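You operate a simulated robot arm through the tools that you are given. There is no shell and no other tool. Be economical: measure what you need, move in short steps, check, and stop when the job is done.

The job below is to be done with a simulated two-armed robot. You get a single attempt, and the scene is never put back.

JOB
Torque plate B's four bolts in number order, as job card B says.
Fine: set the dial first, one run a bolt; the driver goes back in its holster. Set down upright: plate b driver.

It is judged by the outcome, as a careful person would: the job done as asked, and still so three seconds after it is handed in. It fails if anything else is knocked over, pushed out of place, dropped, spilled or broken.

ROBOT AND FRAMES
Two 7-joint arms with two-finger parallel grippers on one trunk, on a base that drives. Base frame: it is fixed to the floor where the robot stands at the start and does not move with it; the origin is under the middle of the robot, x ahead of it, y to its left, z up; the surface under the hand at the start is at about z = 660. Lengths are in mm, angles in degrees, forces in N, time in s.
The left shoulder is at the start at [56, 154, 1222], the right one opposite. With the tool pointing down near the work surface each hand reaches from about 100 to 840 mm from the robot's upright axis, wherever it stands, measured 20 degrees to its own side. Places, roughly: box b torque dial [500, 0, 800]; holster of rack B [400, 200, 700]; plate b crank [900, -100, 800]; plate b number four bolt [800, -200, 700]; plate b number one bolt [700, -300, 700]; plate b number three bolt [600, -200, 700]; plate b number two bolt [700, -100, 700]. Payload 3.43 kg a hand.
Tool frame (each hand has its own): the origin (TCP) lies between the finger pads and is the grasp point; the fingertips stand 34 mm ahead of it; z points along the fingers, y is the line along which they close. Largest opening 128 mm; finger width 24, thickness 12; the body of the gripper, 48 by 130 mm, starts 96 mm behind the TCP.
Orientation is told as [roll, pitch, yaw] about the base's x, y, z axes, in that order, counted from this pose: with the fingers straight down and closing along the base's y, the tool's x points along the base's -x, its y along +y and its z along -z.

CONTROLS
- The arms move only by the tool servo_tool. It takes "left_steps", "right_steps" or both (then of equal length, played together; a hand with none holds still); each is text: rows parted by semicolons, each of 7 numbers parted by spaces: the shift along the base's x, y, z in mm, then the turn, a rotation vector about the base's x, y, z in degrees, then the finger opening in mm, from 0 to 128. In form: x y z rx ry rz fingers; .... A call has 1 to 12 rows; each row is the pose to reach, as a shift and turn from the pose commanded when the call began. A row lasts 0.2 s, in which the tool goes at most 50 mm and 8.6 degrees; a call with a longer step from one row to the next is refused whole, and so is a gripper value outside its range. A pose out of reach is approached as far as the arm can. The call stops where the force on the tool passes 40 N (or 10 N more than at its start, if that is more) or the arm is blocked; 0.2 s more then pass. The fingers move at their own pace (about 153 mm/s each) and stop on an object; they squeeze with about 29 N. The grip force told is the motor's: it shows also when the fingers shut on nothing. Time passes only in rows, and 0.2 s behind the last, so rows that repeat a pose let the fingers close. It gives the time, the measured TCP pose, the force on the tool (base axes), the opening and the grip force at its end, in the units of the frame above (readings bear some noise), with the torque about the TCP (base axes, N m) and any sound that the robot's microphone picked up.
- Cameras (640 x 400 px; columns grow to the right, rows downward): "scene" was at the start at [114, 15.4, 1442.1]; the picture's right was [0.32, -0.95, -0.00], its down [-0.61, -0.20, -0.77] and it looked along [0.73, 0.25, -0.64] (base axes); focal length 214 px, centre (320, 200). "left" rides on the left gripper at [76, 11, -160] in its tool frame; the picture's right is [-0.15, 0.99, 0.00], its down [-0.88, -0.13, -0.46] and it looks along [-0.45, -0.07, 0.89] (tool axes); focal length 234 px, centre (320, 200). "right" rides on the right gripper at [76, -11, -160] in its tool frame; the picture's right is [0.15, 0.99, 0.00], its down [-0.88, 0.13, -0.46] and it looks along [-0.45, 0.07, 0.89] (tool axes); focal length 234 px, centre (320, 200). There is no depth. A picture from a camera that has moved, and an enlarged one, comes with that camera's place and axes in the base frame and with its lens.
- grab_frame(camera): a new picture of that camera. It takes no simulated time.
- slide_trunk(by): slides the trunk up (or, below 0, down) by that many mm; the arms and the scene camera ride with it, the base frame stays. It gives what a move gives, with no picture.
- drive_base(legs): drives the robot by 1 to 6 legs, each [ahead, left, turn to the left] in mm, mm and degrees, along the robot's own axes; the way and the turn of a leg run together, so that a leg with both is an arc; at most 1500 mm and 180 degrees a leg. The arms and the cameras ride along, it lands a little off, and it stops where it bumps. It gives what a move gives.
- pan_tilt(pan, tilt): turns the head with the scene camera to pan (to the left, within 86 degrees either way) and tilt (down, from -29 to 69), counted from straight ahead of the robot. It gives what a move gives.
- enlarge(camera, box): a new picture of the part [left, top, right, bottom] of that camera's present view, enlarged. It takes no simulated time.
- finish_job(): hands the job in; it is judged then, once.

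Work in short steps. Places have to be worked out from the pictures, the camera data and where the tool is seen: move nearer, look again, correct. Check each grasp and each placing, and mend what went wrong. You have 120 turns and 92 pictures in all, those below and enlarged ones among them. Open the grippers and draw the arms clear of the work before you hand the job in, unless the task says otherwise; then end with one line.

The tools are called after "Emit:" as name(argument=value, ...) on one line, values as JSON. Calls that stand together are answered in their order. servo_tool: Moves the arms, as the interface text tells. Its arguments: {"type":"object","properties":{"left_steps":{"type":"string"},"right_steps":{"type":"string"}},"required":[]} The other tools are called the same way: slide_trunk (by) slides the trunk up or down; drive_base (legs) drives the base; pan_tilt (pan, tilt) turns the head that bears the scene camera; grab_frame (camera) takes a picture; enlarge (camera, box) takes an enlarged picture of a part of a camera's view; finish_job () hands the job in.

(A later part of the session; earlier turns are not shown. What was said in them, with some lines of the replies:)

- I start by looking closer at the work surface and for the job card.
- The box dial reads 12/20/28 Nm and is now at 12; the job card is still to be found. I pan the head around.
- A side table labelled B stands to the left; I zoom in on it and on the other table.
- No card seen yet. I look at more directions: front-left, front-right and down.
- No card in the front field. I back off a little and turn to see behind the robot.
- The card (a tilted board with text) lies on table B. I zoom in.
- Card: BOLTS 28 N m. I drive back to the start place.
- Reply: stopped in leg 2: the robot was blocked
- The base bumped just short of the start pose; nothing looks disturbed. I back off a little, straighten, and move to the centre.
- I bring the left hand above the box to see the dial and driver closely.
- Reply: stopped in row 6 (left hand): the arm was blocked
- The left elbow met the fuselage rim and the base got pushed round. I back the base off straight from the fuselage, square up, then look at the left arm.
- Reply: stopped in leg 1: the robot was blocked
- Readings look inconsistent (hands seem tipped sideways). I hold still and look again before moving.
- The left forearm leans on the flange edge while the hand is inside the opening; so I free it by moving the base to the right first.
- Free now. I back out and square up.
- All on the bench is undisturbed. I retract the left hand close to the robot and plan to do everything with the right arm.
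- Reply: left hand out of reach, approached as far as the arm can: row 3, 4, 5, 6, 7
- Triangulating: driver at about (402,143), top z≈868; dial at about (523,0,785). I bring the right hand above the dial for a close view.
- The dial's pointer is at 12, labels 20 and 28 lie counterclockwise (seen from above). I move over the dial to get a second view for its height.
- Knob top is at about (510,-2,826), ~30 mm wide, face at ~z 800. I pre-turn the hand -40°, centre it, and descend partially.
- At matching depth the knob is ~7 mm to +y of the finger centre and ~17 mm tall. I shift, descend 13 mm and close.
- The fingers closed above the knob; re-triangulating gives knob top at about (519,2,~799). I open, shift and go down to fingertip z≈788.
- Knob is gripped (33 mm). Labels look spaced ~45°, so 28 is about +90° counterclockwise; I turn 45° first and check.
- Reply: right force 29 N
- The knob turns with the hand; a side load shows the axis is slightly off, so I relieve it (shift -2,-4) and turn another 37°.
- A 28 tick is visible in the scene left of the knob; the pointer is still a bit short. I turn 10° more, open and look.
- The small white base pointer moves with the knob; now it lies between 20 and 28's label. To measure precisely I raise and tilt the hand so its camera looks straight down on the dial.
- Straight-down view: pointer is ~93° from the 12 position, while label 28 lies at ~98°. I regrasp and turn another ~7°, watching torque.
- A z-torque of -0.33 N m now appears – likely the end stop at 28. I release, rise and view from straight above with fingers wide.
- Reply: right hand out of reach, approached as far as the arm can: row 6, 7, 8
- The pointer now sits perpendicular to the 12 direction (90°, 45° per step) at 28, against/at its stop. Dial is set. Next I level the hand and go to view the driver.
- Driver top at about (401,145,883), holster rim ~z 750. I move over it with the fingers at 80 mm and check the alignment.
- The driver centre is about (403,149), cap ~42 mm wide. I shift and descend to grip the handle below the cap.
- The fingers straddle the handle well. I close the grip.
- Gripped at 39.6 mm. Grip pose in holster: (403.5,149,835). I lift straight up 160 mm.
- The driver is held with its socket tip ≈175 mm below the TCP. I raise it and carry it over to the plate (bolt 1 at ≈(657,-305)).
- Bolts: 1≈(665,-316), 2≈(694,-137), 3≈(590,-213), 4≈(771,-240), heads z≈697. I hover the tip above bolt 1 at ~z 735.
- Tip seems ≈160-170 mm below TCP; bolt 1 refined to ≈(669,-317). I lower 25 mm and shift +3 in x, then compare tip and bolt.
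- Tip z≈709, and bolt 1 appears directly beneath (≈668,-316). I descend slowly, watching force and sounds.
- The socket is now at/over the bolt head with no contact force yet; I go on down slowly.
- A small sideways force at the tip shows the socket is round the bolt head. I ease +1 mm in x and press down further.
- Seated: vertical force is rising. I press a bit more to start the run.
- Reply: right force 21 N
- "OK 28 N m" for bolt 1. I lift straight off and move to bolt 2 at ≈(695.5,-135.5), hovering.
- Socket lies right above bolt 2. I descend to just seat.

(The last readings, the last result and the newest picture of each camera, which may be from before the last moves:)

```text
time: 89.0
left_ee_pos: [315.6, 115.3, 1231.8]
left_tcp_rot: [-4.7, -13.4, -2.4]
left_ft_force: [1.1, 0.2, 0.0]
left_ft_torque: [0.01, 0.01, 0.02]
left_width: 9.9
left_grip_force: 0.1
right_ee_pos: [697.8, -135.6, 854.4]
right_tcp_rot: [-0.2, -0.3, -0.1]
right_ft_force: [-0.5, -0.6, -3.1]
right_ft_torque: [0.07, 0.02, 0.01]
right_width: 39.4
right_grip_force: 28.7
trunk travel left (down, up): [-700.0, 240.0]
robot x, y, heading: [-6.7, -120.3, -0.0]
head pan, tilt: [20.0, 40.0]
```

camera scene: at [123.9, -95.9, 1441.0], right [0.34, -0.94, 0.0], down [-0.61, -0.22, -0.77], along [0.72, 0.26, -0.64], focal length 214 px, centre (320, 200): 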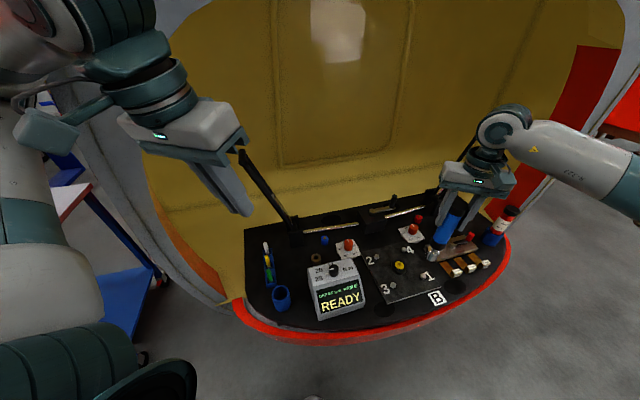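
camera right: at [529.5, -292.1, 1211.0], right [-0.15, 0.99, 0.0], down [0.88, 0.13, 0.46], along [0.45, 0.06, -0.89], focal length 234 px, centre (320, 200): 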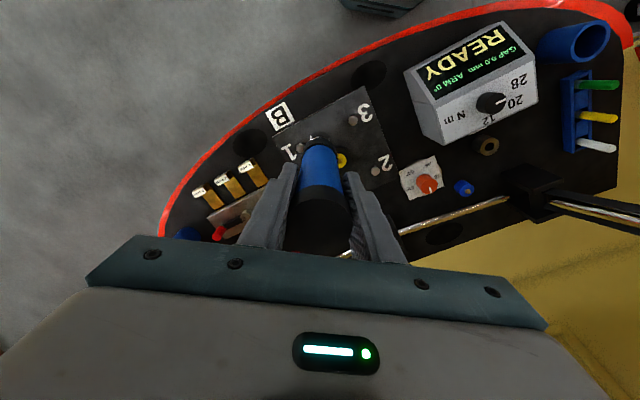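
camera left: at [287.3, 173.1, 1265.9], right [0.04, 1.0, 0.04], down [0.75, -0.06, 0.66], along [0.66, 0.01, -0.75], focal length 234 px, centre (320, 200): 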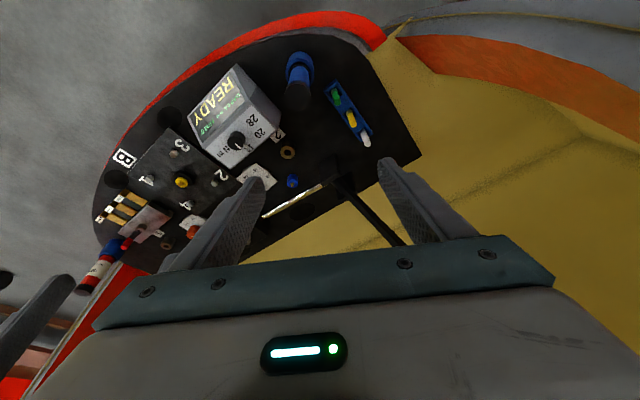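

Contact begins at the same height as at bolt 1, with no side load. I press to run.

Emit:
servo_tool(right_steps="0 0 -3 0 0 0 20; 0 0 -6 0 0 0 20; 0 0 -9 0 0 0 20; 0 0 -9 0 0 0 20; 0 0 -9 0 0 0 20")

Emit:
enlarge(camera="scene", box=[300, 220, 440, 320])

```text
time: 90.2
left_ee_pos: [312.2, 115.4, 1231.9]
left_tcp_rot: [-4.6, -13.6, -2.3]
left_ft_force: [1.0, -0.6, -0.2]
left_ft_torque: [0.05, 0.02, -0.01]
left_width: 9.9
left_grip_force: 0.2
right_ee_pos: [694.8, -135.9, 847.5]
right_tcp_rot: [-0.2, -0.4, -0.2]
right_ft_force: [1.2, -0.8, 19.7]
right_ft_torque: [0.3, -0.32, 0.03]
right_width: 39.5
right_grip_force: 29.0
trunk travel left (down, up): [-700.0, 240.0]
robot x, y, heading: [-7.1, -121.4, 0.0]
head pan, tilt: [20.0, 40.0]
```

```text
4.00 times, centred on (370, 270) of scene
camera zoom: at [119.7, -95.1, 1441.5], right [0.34, -0.94, 0.0], down [-0.6, -0.22, -0.77], along [0.72, 0.26, -0.64], focal length 858 px, centre (120, -80)
```

zoom: 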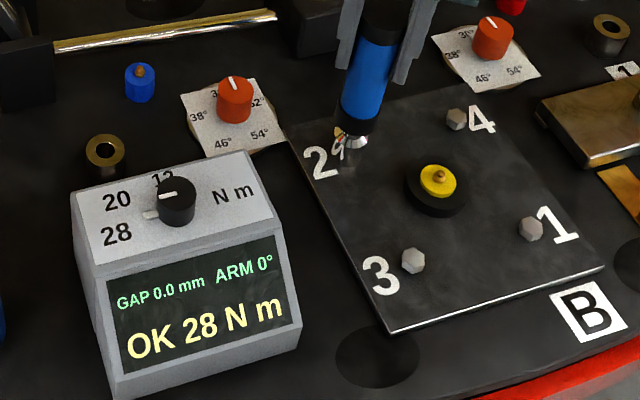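

Display shows OK 28 N m. To be sure it is a fresh reading, I lift off, and check the display while hovering.

Emit:
servo_tool(right_steps="0 0 10 0 0 0 20; 0 0 30 0 0 0 20; 0 0 62 0 0 0 20; 0 0 62 0 0 0 20")

Emit:
enlarge(camera="scene", box=[300, 220, 440, 320])

```text
time: 91.2
left_ee_pos: [315.9, 115.5, 1229.6]
left_tcp_rot: [-4.5, -13.4, -2.5]
left_ft_force: [0.1, -0.6, 0.0]
left_ft_torque: [0.06, 0.04, -0.02]
left_width: 9.9
left_grip_force: 0.1
right_ee_pos: [698.5, -135.5, 905.9]
right_tcp_rot: [-0.2, 0.0, -0.1]
right_ft_force: [0.1, 0.1, -5.4]
right_ft_torque: [-0.09, 0.02, -0.01]
right_width: 39.8
right_grip_force: 28.9
trunk travel left (down, up): [-700.0, 240.0]
robot x, y, heading: [-6.3, -125.6, -0.0]
head pan, tilt: [20.0, 40.0]
```

```text
4.00 times, centred on (370, 270) of scene
camera zoom: at [123.9, -95.1, 1440.9], right [0.34, -0.94, 0.0], down [-0.61, -0.22, -0.77], along [0.72, 0.26, -0.64], focal length 858 px, centre (120, -80)
```

zoom: 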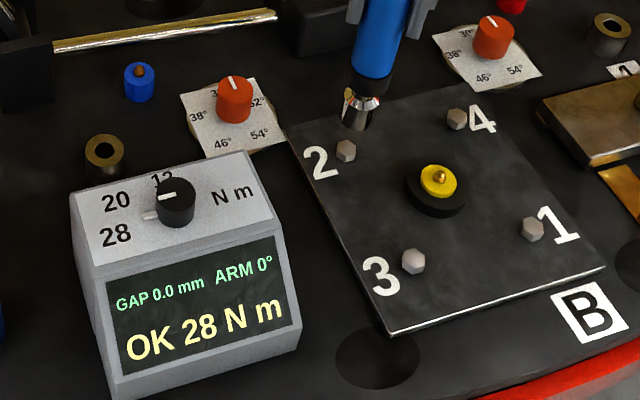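

The display holds its last text. I zoom on the bolts to compare run and un-run heads.

Emit:
enlarge(camera="scene", box=[375, 238, 439, 290])

Emit:
enlarge(camera="right", box=[150, 60, 350, 200])

```text
7.69 times, centred on (407, 264) of scene
camera zoom: at [123.9, -95.1, 1440.9], right [0.34, -0.94, 0.0], down [-0.61, -0.22, -0.77], along [0.72, 0.26, -0.64], focal length 1650 px, centre (-349, -292)
```

zoom: 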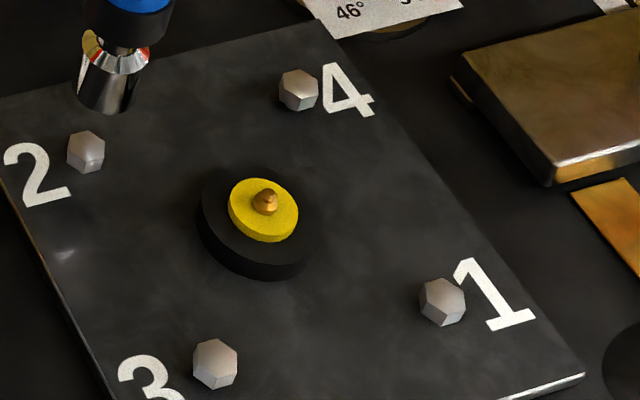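

```text
2.86 times, centred on (250, 130) of right
camera zoom: at [622.3, -146.2, 1065.6], right [-0.15, 0.99, 0.0], down [0.88, 0.13, 0.46], along [0.45, 0.06, -0.89], focal length 669 px, centre (520, 400)
```

zoom: 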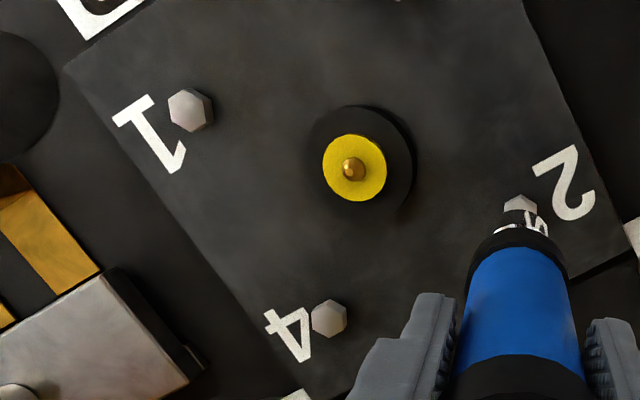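

Bolt 2 had the same press profile as bolt 1, so I take it as run. Next bolt 3 at (-105,-77) from bolt 2.

Emit:
servo_tool(right_steps="-27 -19 0 0 0 0 20; -55 -40 0 0 0 0 20; -82 -60 0 0 0 0 20; -105 -77 0 0 0 0 20; -105 -77 -20 0 0 0 20; -105 -77 -20 0 0 0 20")

Emit:
enlarge(camera="scene", box=[340, 230, 440, 305])

```text
time: 92.5
left_ee_pos: [313.9, 114.3, 1230.4]
left_tcp_rot: [-4.6, -13.6, -2.4]
left_ft_force: [0.2, -0.2, 0.0]
left_ft_torque: [-0.02, -0.03, 0.01]
left_width: 10.0
left_grip_force: 0.0
right_ee_pos: [590.2, -214.2, 888.6]
right_tcp_rot: [-0.2, -0.1, 0.0]
right_ft_force: [-0.1, -0.6, -5.9]
right_ft_torque: [-0.09, 0.01, -0.04]
right_width: 39.6
right_grip_force: 28.5
trunk travel left (down, up): [-700.0, 240.0]
robot x, y, heading: [-9.8, -123.0, -0.2]
head pan, tilt: [20.0, 40.0]
```

```text
5.33 times, centred on (390, 268) of scene
camera zoom: at [122.6, -95.2, 1441.1], right [0.34, -0.94, 0.0], down [-0.6, -0.22, -0.77], along [0.72, 0.26, -0.64], focal length 1144 px, centre (-53, -160)
```

zoom: 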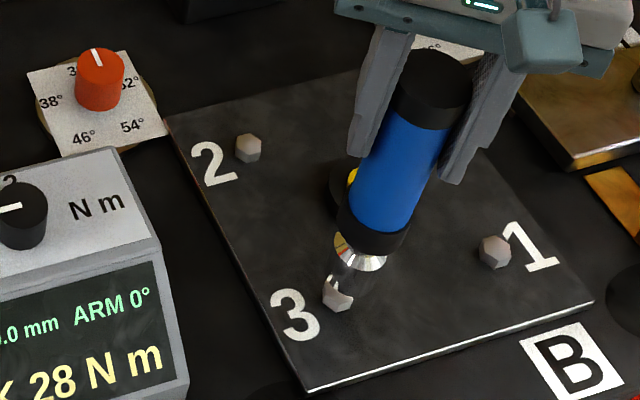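

Nearly aligned; I nudge +1.5 mm in y and descend to seat.

Emit:
servo_tool(right_steps="0 1.5 -5 0 0 0 20; 0 1.5 -10 0 0 0 20; 0 1.5 -15 0 0 0 20; 0 1.5 -19 0 0 0 20; 0 1.5 -22 0 0 0 20; 0 1.5 -25 0 0 0 20; 0 1.5 -28 0 0 0 20; 0 1.5 -31 0 0 0 20; 0 1.5 -33 0 0 0 20")

```text
time: 94.5
left_ee_pos: [315.1, 114.5, 1230.3]
left_tcp_rot: [-4.6, -13.4, -2.4]
left_ft_force: [0.0, -0.2, -0.3]
left_ft_torque: [-0.02, 0.05, 0.0]
left_width: 9.9
left_grip_force: 0.0
right_ee_pos: [591.7, -211.5, 855.2]
right_tcp_rot: [-0.1, -0.2, 0.0]
right_ft_force: [0.0, -1.2, -3.9]
right_ft_torque: [-0.14, -0.07, -0.01]
right_width: 39.4
right_grip_force: 29.2
trunk travel left (down, up): [-700.0, 240.0]
robot x, y, heading: [-12.2, -124.0, -0.2]
head pan, tilt: [20.0, 40.0]
```

Contact just begins at bolt 3. I press half-way and look at the display to learn when the run starts.

Emit:
servo_tool(right_steps="0 0 -3 0 0 0 20; 0 0 -6 0 0 0 20")

Emit:
enlarge(camera="scene", box=[300, 220, 440, 320])

```text
time: 95.2
left_ee_pos: [313.6, 115.6, 1231.3]
left_tcp_rot: [-4.7, -13.5, -2.4]
left_ft_force: [-0.2, -0.2, -0.8]
left_ft_torque: [-0.02, -0.01, -0.02]
left_width: 9.8
left_grip_force: 0.0
right_ee_pos: [591.9, -211.5, 850.6]
right_tcp_rot: [-0.1, -0.4, -0.1]
right_ft_force: [-0.5, -0.5, 11.2]
right_ft_torque: [0.16, 0.08, -0.01]
right_width: 39.2
right_grip_force: 28.8
trunk travel left (down, up): [-700.0, 240.0]
robot x, y, heading: [-6.4, -124.0, -0.0]
head pan, tilt: [20.0, 40.0]
```

```text
4.00 times, centred on (370, 270) of scene
camera zoom: at [120.6, -95.1, 1441.6], right [0.34, -0.94, 0.0], down [-0.6, -0.22, -0.77], along [0.72, 0.26, -0.64], focal length 858 px, centre (120, -80)
```

zoom: 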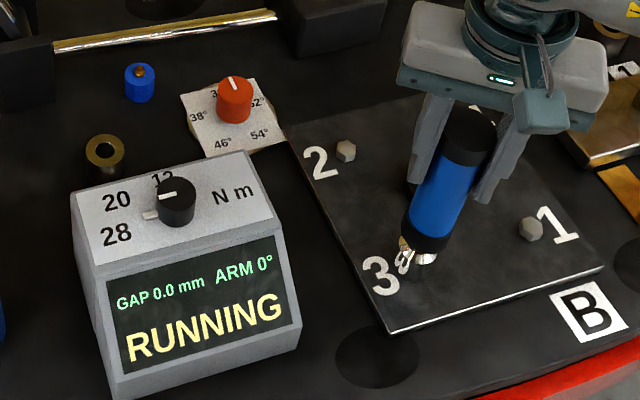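

RUNNING – triggers well below the force I used on bolt 2, so that run was valid. I hold steady until it finishes.

Emit:
servo_tool(right_steps="0 0 -2 0 0 0 20; 0 0 -2 0 0 0 20; 0 0 -2 0 0 0 20; 0 0 -2 0 0 0 20")

Emit:
enlarge(camera="scene", box=[300, 220, 440, 320])

```text
time: 96.2
left_ee_pos: [312.3, 114.6, 1231.5]
left_tcp_rot: [-4.6, -13.6, -2.3]
left_ft_force: [-0.1, 0.7, -0.1]
left_ft_torque: [0.05, 0.04, -0.02]
left_width: 10.2
left_grip_force: 0.1
right_ee_pos: [590.6, -211.3, 846.9]
right_tcp_rot: [-0.2, -0.4, -0.1]
right_ft_force: [1.4, -1.9, 19.9]
right_ft_torque: [-0.56, -0.35, 0.01]
right_width: 39.5
right_grip_force: 29.3
trunk travel left (down, up): [-700.0, 240.0]
robot x, y, heading: [-8.6, -126.5, -0.1]
head pan, tilt: [20.0, 40.0]
```

```text
4.00 times, centred on (370, 270) of scene
camera zoom: at [120.3, -95.0, 1441.4], right [0.34, -0.94, 0.0], down [-0.6, -0.22, -0.77], along [0.72, 0.26, -0.64], focal length 858 px, centre (120, -80)
```

zoom: 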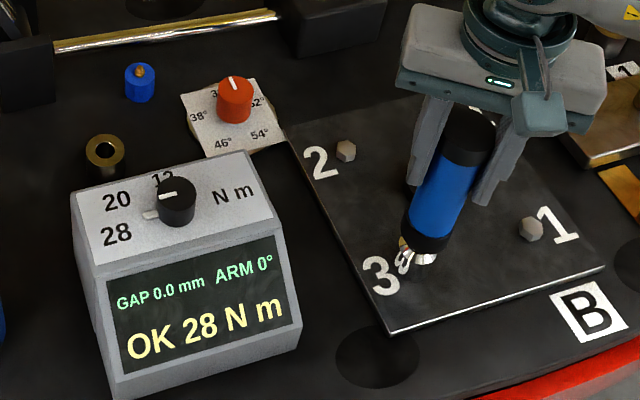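

Bolt 3 OK. I lift higher (to clear the yellow centre) and move to bolt 4 at ≈(771.5,-239.5).

Emit:
servo_tool(right_steps="0 0 10 0 0 0 20; 0 0 30 0 0 0 20; 0 0 70 0 0 0 20; 30 -5 95 0 0 0 20; 75 -12 95 0 0 0 20; 120 -19 95 0 0 0 20; 160 -25 90 0 0 0 20; 180.5 -28 70 0 0 0 20; 180.5 -28 42 0 0 0 20; 180.5 -28 42 0 0 0 20")

Emit:
enlarge(camera="scene", box=[360, 210, 460, 285])

```text
time: 98.3
left_ee_pos: [313.5, 114.9, 1230.0]
left_tcp_rot: [-4.6, -13.4, -2.5]
left_ft_force: [0.0, 0.3, 0.1]
left_ft_torque: [0.03, 0.0, 0.0]
left_width: 10.0
left_grip_force: 0.0
right_ee_pos: [771.1, -240.5, 887.6]
right_tcp_rot: [-0.2, -0.2, 0.0]
right_ft_force: [-0.2, 0.2, -5.1]
right_ft_torque: [-0.11, 0.01, 0.04]
right_width: 39.5
right_grip_force: 28.8
trunk travel left (down, up): [-700.0, 240.0]
robot x, y, heading: [-7.0, -121.3, -0.0]
head pan, tilt: [20.0, 40.0]
```

```text
5.33 times, centred on (410, 248) of scene
camera zoom: at [122.9, -95.0, 1441.1], right [0.34, -0.94, 0.0], down [-0.6, -0.22, -0.77], along [0.72, 0.26, -0.64], focal length 1144 px, centre (-160, -53)
```

zoom: 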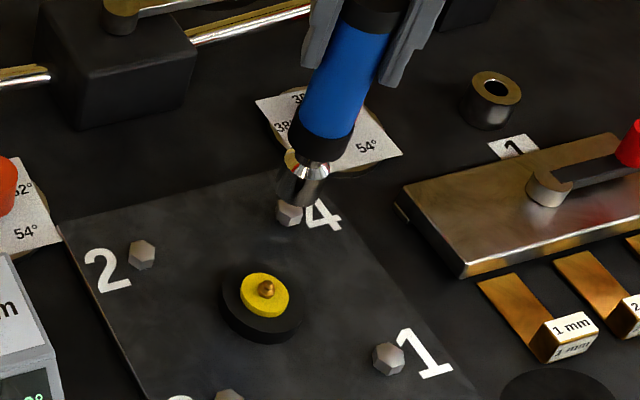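

Aligned over bolt 4. I descend to seat.

Emit:
servo_tool(right_steps="0 0 -5 0 0 0 20; 0 0 -10 0 0 0 20; 0 0 -15 0 0 0 20; 0 0 -19 0 0 0 20; 0 0 -22 0 0 0 20; 0 0 -25 0 0 0 20; 0 0 -28 0 0 0 20; 0 0 -31 0 0 0 20; 0 0 -33 0 0 0 20")

```text
time: 100.3
left_ee_pos: [315.0, 115.9, 1229.9]
left_tcp_rot: [-4.7, -13.4, -2.4]
left_ft_force: [0.2, -0.2, 0.3]
left_ft_torque: [0.03, 0.0, -0.02]
left_width: 9.8
left_grip_force: 0.0
right_ee_pos: [773.1, -239.8, 854.6]
right_tcp_rot: [-0.2, -0.2, -0.1]
right_ft_force: [-0.8, 0.2, 1.0]
right_ft_torque: [0.14, 0.04, -0.02]
right_width: 39.4
right_grip_force: 28.7
trunk travel left (down, up): [-700.0, 240.0]
robot x, y, heading: [-10.3, -117.6, -0.2]
head pan, tilt: [20.0, 40.0]
```

Seated on bolt 4; I press and hold through the run.

Emit:
servo_tool(right_steps="0 0 -3 0 0 0 20; 0 0 -6 0 0 0 20; 0 0 -8 0 0 0 20; 0 0 -8 0 0 0 20; 0 0 -8 0 0 0 20; 0 0 -8 0 0 0 20")

Emit:
enlarge(camera="scene", box=[300, 220, 440, 320])

```text
time: 101.8
left_ee_pos: [310.6, 115.0, 1231.2]
left_tcp_rot: [-4.5, -13.6, -2.5]
left_ft_force: [-0.7, -0.3, -0.6]
left_ft_torque: [0.02, 0.03, -0.04]
left_width: 10.2
left_grip_force: 0.1
right_ee_pos: [770.8, -240.4, 849.4]
right_tcp_rot: [-0.2, -0.4, -0.1]
right_ft_force: [2.0, -4.3, 20.2]
right_ft_torque: [-0.87, -0.37, -0.06]
right_width: 39.9
right_grip_force: 28.9
trunk travel left (down, up): [-700.0, 240.0]
robot x, y, heading: [-8.9, -121.5, 0.1]
head pan, tilt: [20.0, 40.0]
```

```text
4.00 times, centred on (370, 270) of scene
camera zoom: at [119.7, -95.2, 1441.5], right [0.34, -0.94, 0.0], down [-0.6, -0.22, -0.77], along [0.72, 0.26, -0.64], focal length 858 px, centre (120, -80)
```

zoom: 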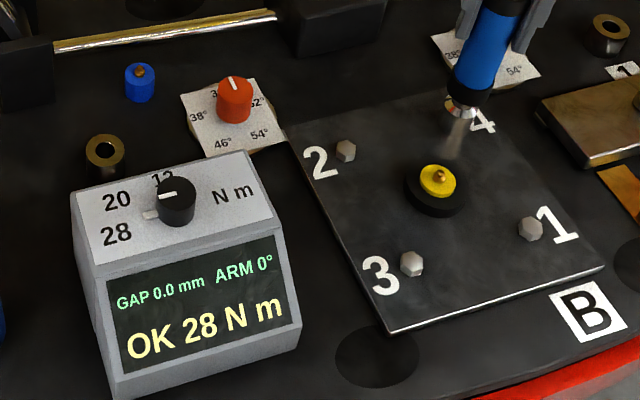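

All four read OK. I lift well clear, then back the base 75 mm to restore spacing to the left hand.

Emit:
servo_tool(right_steps="0 0 10 0 0 0 20; 0 0 30 0 0 0 20; 0 0 70 0 0 0 20; 0 0 115 0 0 0 20; -20 0 160 0 0 0 20; -40 0 205 0 0 0 20; -40 0 205 0 0 0 20")

Emit:
drive_base(legs=[[-72, 0, 0]])

```text
time: 103.3
left_ee_pos: [315.6, 115.1, 1231.3]
left_tcp_rot: [-4.6, -13.3, -2.4]
left_ft_force: [-0.1, 0.3, 1.2]
left_ft_torque: [-0.02, 0.01, -0.01]
left_width: 10.1
left_grip_force: 0.2
right_ee_pos: [732.7, -238.8, 1049.3]
right_tcp_rot: [-0.1, 0.0, -0.1]
right_ft_force: [0.0, 0.3, -5.8]
right_ft_torque: [0.12, 0.02, 0.02]
right_width: 39.6
right_grip_force: 28.8
trunk travel left (down, up): [-700.0, 240.0]
robot x, y, heading: [-10.8, -123.6, 0.3]
head pan, tilt: [20.0, 40.0]
```

```text
time: 104.4
left_ee_pos: [244.0, 115.0, 1230.9]
left_tcp_rot: [-4.6, -13.3, -2.4]
left_ft_force: [0.1, -0.3, -0.8]
left_ft_torque: [0.0, 0.01, -0.03]
left_width: 10.0
left_grip_force: 0.0
right_ee_pos: [659.6, -239.7, 1049.9]
right_tcp_rot: [-0.2, 0.0, 0.0]
right_ft_force: [-0.4, 0.1, -5.9]
right_ft_torque: [-0.1, 0.0, -0.01]
right_width: 39.5
right_grip_force: 28.7
trunk travel left (down, up): [-700.0, 240.0]
robot x, y, heading: [-83.0, -121.1, -0.2]
head pan, tilt: [20.0, 40.0]
```

Now I carry the driver back above the holster (403.5,149).

Emit:
servo_tool(right_steps="-23 35 0 0 0 0 20; -46 70 0 0 0 0 20; -70 106 0 0 0 0 20; -93 141 0 0 0 0 20; -116 177 0 0 0 0 20; -139 212 0 0 0 0 20; -163 248 0 0 0 0 20; -186 283 0 0 0 0 20; -209 318 0 0 0 0 20; -232 354 0 0 0 0 20; -256 389 0 0 0 0 20; -256 389 0 0 0 0 20")

Emit:
servo_tool(right_steps="0 0 -25 0 0 0 20; 0 0 -50 0 0 0 20; 0 0 -50 0 0 0 20")

Emit:
enlarge(camera="scene", box=[230, 210, 350, 310])

Emit:
enlarge(camera="right", box=[260, 80, 380, 180])

```text
time: 107.0
left_ee_pos: [243.7, 115.2, 1230.8]
left_tcp_rot: [-4.6, -13.5, -2.4]
left_ft_force: [0.4, -0.7, -0.2]
left_ft_torque: [-0.03, 0.01, 0.01]
left_width: 9.8
left_grip_force: 0.1
right_ee_pos: [404.0, 150.5, 1051.3]
right_tcp_rot: [-0.2, 0.0, -0.3]
right_ft_force: [0.5, -0.6, -5.4]
right_ft_torque: [-0.06, 0.04, -0.01]
right_width: 39.4
right_grip_force: 29.4
trunk travel left (down, up): [-700.0, 240.0]
robot x, y, heading: [-81.8, -124.3, -0.0]
head pan, tilt: [20.0, 40.0]
```

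```text
time: 107.8
left_ee_pos: [242.7, 115.0, 1230.0]
left_tcp_rot: [-4.8, -13.3, -2.4]
left_ft_force: [-0.1, -0.7, 0.8]
left_ft_torque: [-0.02, 0.03, 0.03]
left_width: 10.2
left_grip_force: 0.1
right_ee_pos: [401.4, 149.1, 1000.1]
right_tcp_rot: [-0.1, -0.1, 0.0]
right_ft_force: [-1.3, 0.3, -5.8]
right_ft_torque: [0.09, 0.06, -0.01]
right_width: 39.4
right_grip_force: 29.0
trunk travel left (down, up): [-700.0, 240.0]
robot x, y, heading: [-81.2, -123.4, -0.0]
head pan, tilt: [20.0, 40.0]
```

```text
4.00 times, centred on (290, 260) of scene
camera zoom: at [50.1, -94.3, 1441.1], right [0.34, -0.94, 0.0], down [-0.6, -0.22, -0.77], along [0.72, 0.26, -0.64], focal length 858 px, centre (440, -40)
```

zoom: 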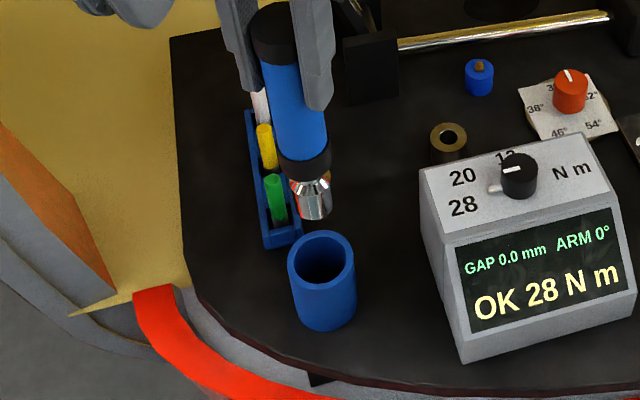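

```text
4.00 times, centred on (320, 130) of right
camera zoom: at [324.6, 139.3, 1159.2], right [-0.14, 0.99, 0.0], down [0.88, 0.13, 0.46], along [0.45, 0.06, -0.89], focal length 937 px, centre (320, 480)
```

zoom: 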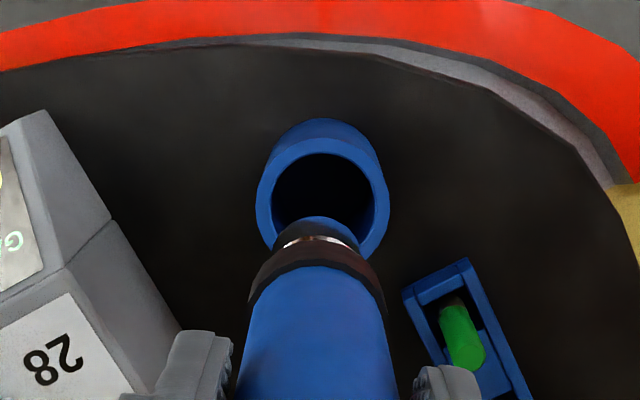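

Aligned with the holster. I lower in with moderate steps, checking force.

Emit:
servo_tool(right_steps="0 0 -20 0 0 0 20; 0 0 -40 0 0 0 20; 0 0 -55 0 0 0 20; 0 0 -65 0 0 0 20; 0 0 -75 0 0 0 20; 0 0 -85 0 0 0 20; 0 0 -95 0 0 0 20; 0 0 -105 0 0 0 20; 0 0 -110 0 0 0 20")

Emit:
enlarge(camera="scene", box=[230, 210, 350, 310])

```text
time: 109.8
left_ee_pos: [242.4, 116.0, 1230.7]
left_tcp_rot: [-4.7, -13.4, -2.4]
left_ft_force: [-0.2, -0.9, 0.0]
left_ft_torque: [-0.02, -0.03, 0.0]
left_width: 10.0
left_grip_force: 0.2
right_ee_pos: [401.9, 149.9, 890.2]
right_tcp_rot: [-0.2, -0.2, -0.1]
right_ft_force: [0.4, -0.2, -4.5]
right_ft_torque: [0.02, 0.06, 0.02]
right_width: 39.6
right_grip_force: 29.2
trunk travel left (down, up): [-700.0, 240.0]
robot x, y, heading: [-82.0, -123.4, -0.2]
head pan, tilt: [20.0, 40.0]
```

```text
4.00 times, centred on (290, 260) of scene
camera zoom: at [50.7, -94.4, 1441.1], right [0.34, -0.94, 0.0], down [-0.61, -0.22, -0.77], along [0.72, 0.26, -0.64], focal length 858 px, centre (440, -40)
```

zoom: 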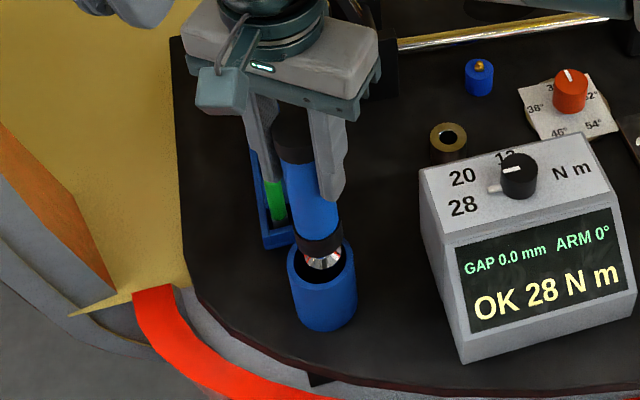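

The socket enters cleanly. I nudge +1.5 mm in x and lower the rest to seat.

Emit:
servo_tool(right_steps="1.5 0 -5 0 0 0 20; 1.5 0 -12 0 0 0 20; 1.5 0 -20 0 0 0 20; 1.5 0 -28 0 0 0 20; 1.5 0 -36 0 0 0 20; 1.5 0 -43 0 0 0 20; 1.5 0 -49 0 0 0 20; 1.5 0 -53 0 0 0 20; 1.5 0 -55 0 0 0 20")

Emit:
enlarge(camera="scene", box=[230, 210, 350, 310])

```text
time: 111.5
left_ee_pos: [241.2, 113.8, 1230.8]
left_tcp_rot: [-4.5, -13.5, -2.5]
left_ft_force: [0.6, 0.4, 0.8]
left_ft_torque: [0.0, 0.04, -0.02]
left_width: 10.0
left_grip_force: 0.0
right_ee_pos: [403.6, 148.6, 844.3]
right_tcp_rot: [-0.2, -0.4, -0.2]
right_ft_force: [-7.6, -5.8, 18.5]
right_ft_torque: [-0.83, 0.21, -0.19]
right_width: 39.5
right_grip_force: 29.1
trunk travel left (down, up): [-700.0, 240.0]
robot x, y, heading: [-80.0, -123.6, -0.3]
head pan, tilt: [20.0, 40.0]
stopped in row 8 (right hand): the force on the tool passed its limit at 43 N (the readings are from after the stop); the commanded pose is now the measured one
```

```text
4.00 times, centred on (290, 260) of scene
camera zoom: at [48.5, -96.0, 1441.2], right [0.34, -0.94, 0.0], down [-0.6, -0.22, -0.77], along [0.72, 0.26, -0.64], focal length 858 px, centre (440, -40)
```

zoom: 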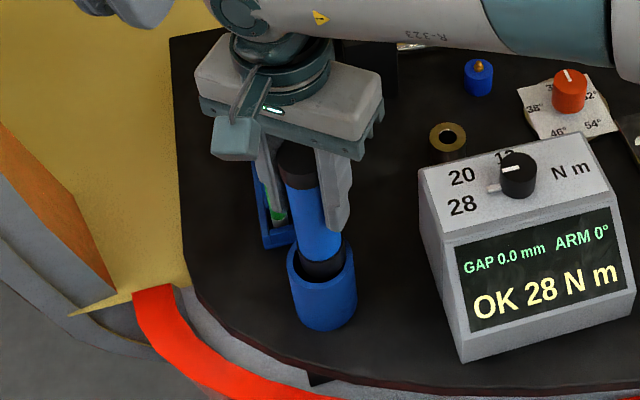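

It stopped ~9 mm short with side forces toward -x,-y. I lift slightly, shift (-1.5,-1.5) and lower again.

Emit:
servo_tool(right_steps="0 0 5 0 0 0 20; -1.5 -1.5 8 0 0 0 20; -1.5 -1.5 4 0 0 0 20; -1.5 -1.5 0 0 0 0 20; -1.5 -1.5 -3 0 0 0 20; -1.5 -1.5 -6 0 0 0 20; -1.5 -1.5 -8 0 0 0 20")

```text
time: 112.9
left_ee_pos: [240.2, 114.3, 1231.0]
left_tcp_rot: [-4.7, -13.5, -2.6]
left_ft_force: [0.0, -0.9, 0.8]
left_ft_torque: [-0.06, -0.01, -0.02]
left_width: 10.0
left_grip_force: 0.1
right_ee_pos: [404.7, 149.9, 843.1]
right_tcp_rot: [0.0, -0.5, -0.2]
right_ft_force: [-5.3, -6.5, 19.2]
right_ft_torque: [-0.92, 0.04, -0.19]
right_width: 39.3
right_grip_force: 29.3
trunk travel left (down, up): [-700.0, 240.0]
robot x, y, heading: [-81.9, -119.2, -0.1]
head pan, tilt: [20.0, 40.0]
stopped in row 6 (right hand): the force on the tool passed its limit at 45 N (the readings are from after the stop); the commanded pose is now the measured one
```

Still stuck, force acting near the tip. I check the driver's position in the grip with the hand camera.

Emit:
grab_frame(camera="right")

Emit:
enlarge(camera="scene", box=[270, 230, 330, 300])

```text
13 pictures are left
camera right: at [327.4, 138.0, 1001.2], right [-0.14, 0.99, 0.0], down [0.88, 0.13, 0.46], along [0.46, 0.07, -0.89], focal length 234 px, centre (320, 200)
```

right: 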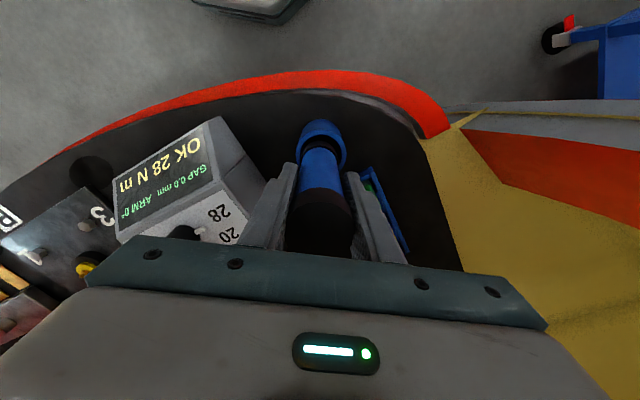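

```text
5.71 times, centred on (300, 265) of scene
camera zoom: at [48.6, -96.1, 1441.3], right [0.34, -0.94, 0.0], down [-0.6, -0.22, -0.77], along [0.72, 0.26, -0.64], focal length 1226 px, centre (434, -171)
```

zoom: 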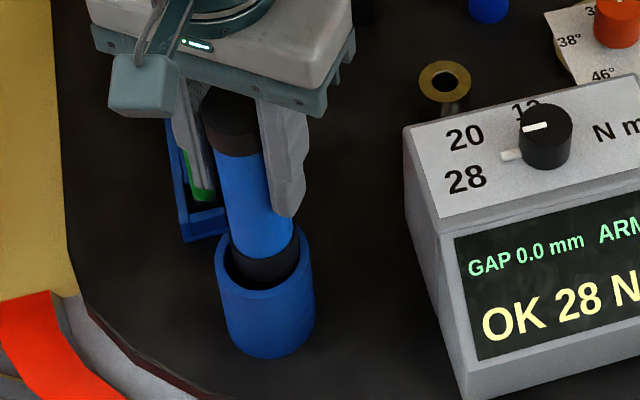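

The grip is unchanged, so the driver is just caught inside. I lift 20 mm to free it and read the relaxed pose.

Emit:
servo_tool(right_steps="0 0 10 0 0 0 20; 0 0 20 0 0 0 20; 0 0 20 0 0 0 20; 0 0 20 0 0 0 20")

```text
time: 113.9
left_ee_pos: [242.4, 115.7, 1230.1]
left_tcp_rot: [-4.6, -13.4, -2.4]
left_ft_force: [0.1, 1.2, 0.0]
left_ft_torque: [-0.01, 0.0, 0.01]
left_width: 10.2
left_grip_force: 0.0
right_ee_pos: [404.2, 150.4, 861.6]
right_tcp_rot: [0.1, -0.4, -0.1]
right_ft_force: [-1.6, -0.6, -5.2]
right_ft_torque: [0.03, 0.01, -0.02]
right_width: 39.4
right_grip_force: 28.5
trunk travel left (down, up): [-700.0, 240.0]
robot x, y, heading: [-80.5, -124.4, -0.2]
head pan, tilt: [20.0, 40.0]
```

Emit:
servo_tool(right_steps="-1.5 -2.5 0 0 0 0 20; -1.5 -2.5 -5 0 0 0 20; -1.5 -2.5 -10 0 0 0 20; -1.5 -2.5 -14 0 0 0 20; -1.5 -2.5 -16 0 0 0 20; -1.5 -2.5 -18 0 0 0 20; -1.5 -2.5 -20 0 0 0 20; -1.5 -2.5 -22 0 0 0 20")

```text
time: 115.7
left_ee_pos: [240.0, 114.0, 1231.6]
left_tcp_rot: [-4.6, -13.5, -2.5]
left_ft_force: [-0.4, 0.3, 0.5]
left_ft_torque: [-0.03, -0.03, 0.02]
left_width: 9.9
left_grip_force: 0.0
right_ee_pos: [403.1, 147.0, 841.4]
right_tcp_rot: [0.2, -0.7, -0.2]
right_ft_force: [-0.7, -1.2, 20.6]
right_ft_torque: [-0.08, -0.18, -0.03]
right_width: 39.1
right_grip_force: 29.8
trunk travel left (down, up): [-700.0, 240.0]
robot x, y, heading: [-77.7, -124.5, -0.1]
head pan, tilt: [20.0, 40.0]
```

Now it rests with purely vertical force and the collar sits at the rim as originally – it is seated. I unload, then open gently.

Emit:
servo_tool(right_steps="0 0 2.5 0 0 0 20; 0 0 2.5 0 0 0 20; 0 0 2.5 0 0 0 50; 0 0 2.5 0 0 0 80; 0 0 2.5 0 0 0 90")

Emit:
enlarge(camera="scene", box=[270, 230, 330, 300])

Emit:
grab_frame(camera="right")

```text
time: 116.9
left_ee_pos: [242.5, 114.7, 1230.4]
left_tcp_rot: [-4.6, -13.4, -2.4]
left_ft_force: [-0.1, 0.2, 0.9]
left_ft_torque: [-0.01, 0.03, 0.0]
left_width: 9.9
left_grip_force: 0.0
right_ee_pos: [404.7, 148.9, 840.6]
right_tcp_rot: [0.0, -0.4, -0.2]
right_ft_force: [-0.3, 0.2, 0.0]
right_ft_torque: [-0.02, 0.0, 0.01]
right_width: 90.0
right_grip_force: 0.0
trunk travel left (down, up): [-700.0, 240.0]
robot x, y, heading: [-86.6, -123.6, -0.2]
head pan, tilt: [20.0, 40.0]
```

```text
5.71 times, centred on (300, 265) of scene
camera zoom: at [50.5, -94.8, 1441.1], right [0.34, -0.94, 0.0], down [-0.61, -0.22, -0.77], along [0.72, 0.26, -0.64], focal length 1226 px, centre (434, -171)
```

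zoom: 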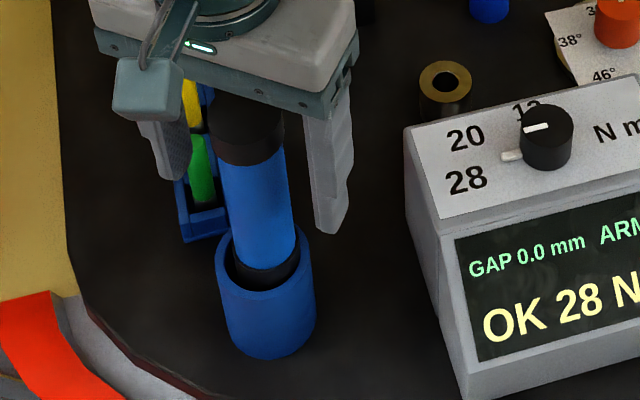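

```text
10 pictures are left
camera right: at [327.9, 136.6, 1000.0], right [-0.14, 0.99, 0.0], down [0.88, 0.13, 0.46], along [0.46, 0.07, -0.89], focal length 234 px, centre (320, 200)
```

right: 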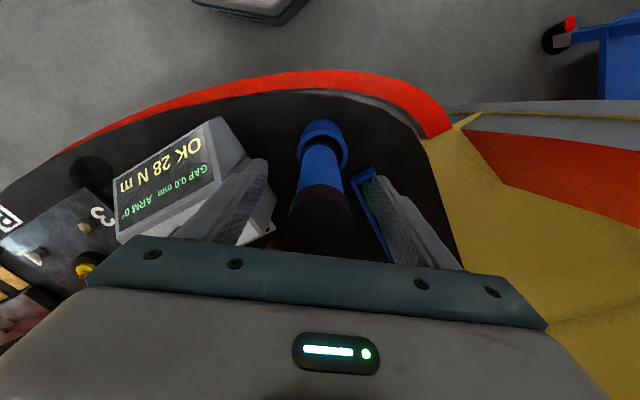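

The driver stands seated and upright in the holster. I raise the hand straight up and clear, moving right.

Emit:
servo_tool(right_steps="-1 0 20 0 0 0 90; -1 0 50 0 0 0 90; -1 0 90 0 0 0 90; -1 0 135 0 0 0 90; -1 0 180 0 0 0 90; 10 -45 200 0 0 0 90; 20 -90 220 0 0 0 90; 20 -135 240 0 0 0 90; 20 -180 260 0 0 0 90; 20 -225 280 0 0 0 90; 20 -270 290 0 0 0 90; 20 -315 300 0 0 0 90")

Emit:
drive_base(legs=[[-200, 0, 0]])

Emit:
grab_frame(camera="scene")

```text
refused: row 6 steps farther than a row can; nothing moved
```

```text
time: 118.5
left_ee_pos: [44.1, 115.7, 1230.0]
left_tcp_rot: [-4.6, -13.4, -2.3]
left_ft_force: [0.0, 0.3, -1.0]
left_ft_torque: [0.02, -0.03, 0.01]
left_width: 10.4
left_grip_force: 0.1
right_ee_pos: [206.8, 149.2, 841.4]
right_tcp_rot: [0.0, -0.6, -0.1]
right_ft_force: [0.3, -0.1, -0.4]
right_ft_torque: [-0.05, 0.0, -0.01]
right_width: 90.1
right_grip_force: 0.0
trunk travel left (down, up): [-700.0, 240.0]
robot x, y, heading: [-280.9, -123.3, -0.1]
head pan, tilt: [20.0, 40.0]
```

```text
9 pictures are left
camera scene: at [-147.9, -94.2, 1441.1], right [0.34, -0.94, 0.0], down [-0.6, -0.22, -0.77], along [0.72, 0.26, -0.64], focal length 214 px, centre (320, 200)
```

scene: 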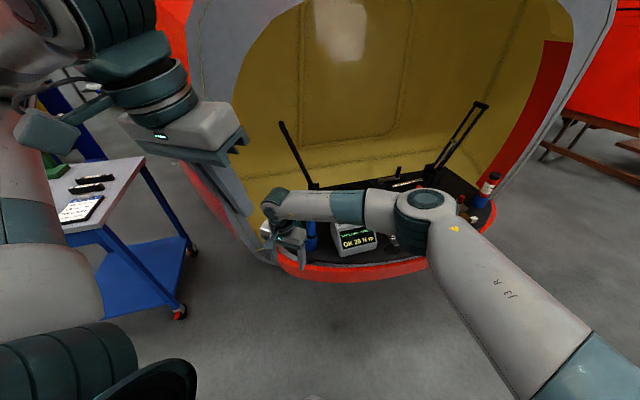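

The lift was refused but the base backed off; the fingers slid back past the driver with no load. I check that the driver still stands.

Emit:
enlarge(camera="scene", box=[250, 200, 410, 300])

Emit:
servo_tool(right_steps="0 0 40 0 0 0 90; 0 0 80 0 0 0 90; 0 0 120 0 0 0 90; 0 -30 150 0 0 0 90; 0 -70 175 0 0 0 90; 0 -110 200 0 0 0 90; 0 -155 220 0 0 0 90; 0 -200 240 0 0 0 90; 0 -245 260 0 0 0 90; 0 -290 280 0 0 0 90; 0 -335 290 0 0 0 90; 0 -335 290 0 0 0 90", left_steps="0 0 0 0 0 0 30; 0 0 0 0 0 0 60; 0 0 0 0 0 0 60; 0 0 0 0 0 0 60; 0 0 0 0 0 0 60; 0 0 0 0 0 0 60; 0 0 0 0 0 0 60; 0 0 0 0 0 0 60; 0 0 0 0 0 0 60; 0 0 0 0 0 0 60; 0 0 0 0 0 0 60; 0 0 0 0 0 0 60")

Emit:
enlarge(camera="scene", box=[250, 170, 510, 300])

```text
4.00 times, centred on (330, 250) of scene
camera zoom: at [-147.9, -94.2, 1441.1], right [0.34, -0.94, 0.0], down [-0.6, -0.22, -0.77], along [0.72, 0.26, -0.64], focal length 858 px, centre (280, 0)
```

zoom: 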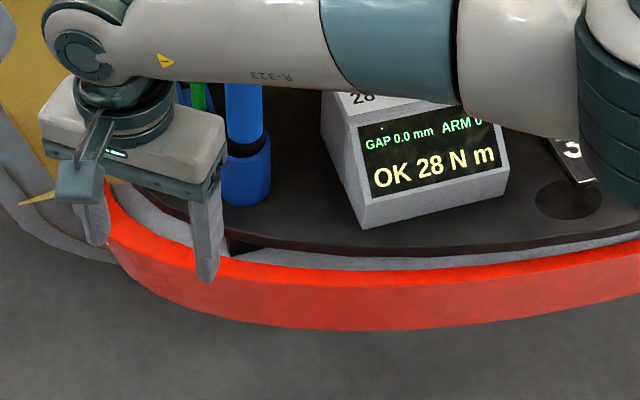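

```text
time: 121.1
left_ee_pos: [44.2, 117.1, 1230.8]
left_tcp_rot: [-4.7, -13.4, -2.3]
left_ft_force: [-0.3, -0.2, -0.2]
left_ft_torque: [0.01, -0.02, -0.01]
left_width: 59.9
left_grip_force: 0.0
right_ee_pos: [209.3, -186.8, 1132.5]
right_tcp_rot: [-0.2, -0.6, 0.0]
right_ft_force: [-0.7, 0.3, -0.6]
right_ft_torque: [0.01, 0.0, -0.02]
right_width: 90.2
right_grip_force: 0.0
trunk travel left (down, up): [-700.0, 240.0]
robot x, y, heading: [-281.7, -119.7, 0.1]
head pan, tilt: [20.0, 40.0]
```

```text
2.46 times, centred on (380, 235) of scene
camera zoom: at [-148.1, -92.9, 1441.1], right [0.34, -0.94, 0.0], down [-0.6, -0.22, -0.77], along [0.72, 0.26, -0.64], focal length 528 px, centre (172, 114)
```

zoom: 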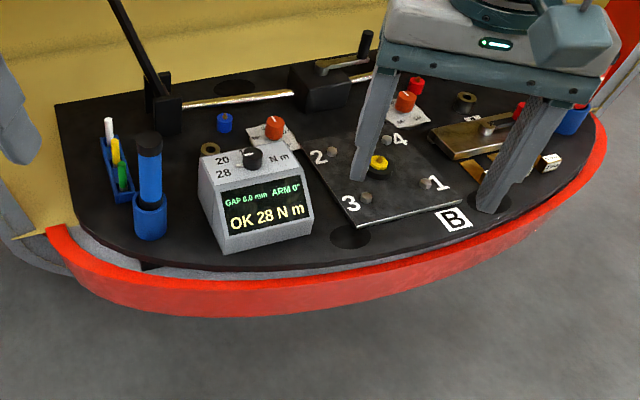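

The driver stands upright in its holster, the display shows OK 28 N m, everything else is in place, and both grippers are open and clear. I hand in.

Emit:
finish_job()

```text
The job is handed in.
```

Job handed in: I set the dial to 28 N m as job card B says, ran plate B's bolts 1 to 4 in order with one run each (display showed "OK 28 N m" after each), and put the driver back upright in its holster. The left arm met the fuselage rim early on, but nothing looked disturbed afterwards.
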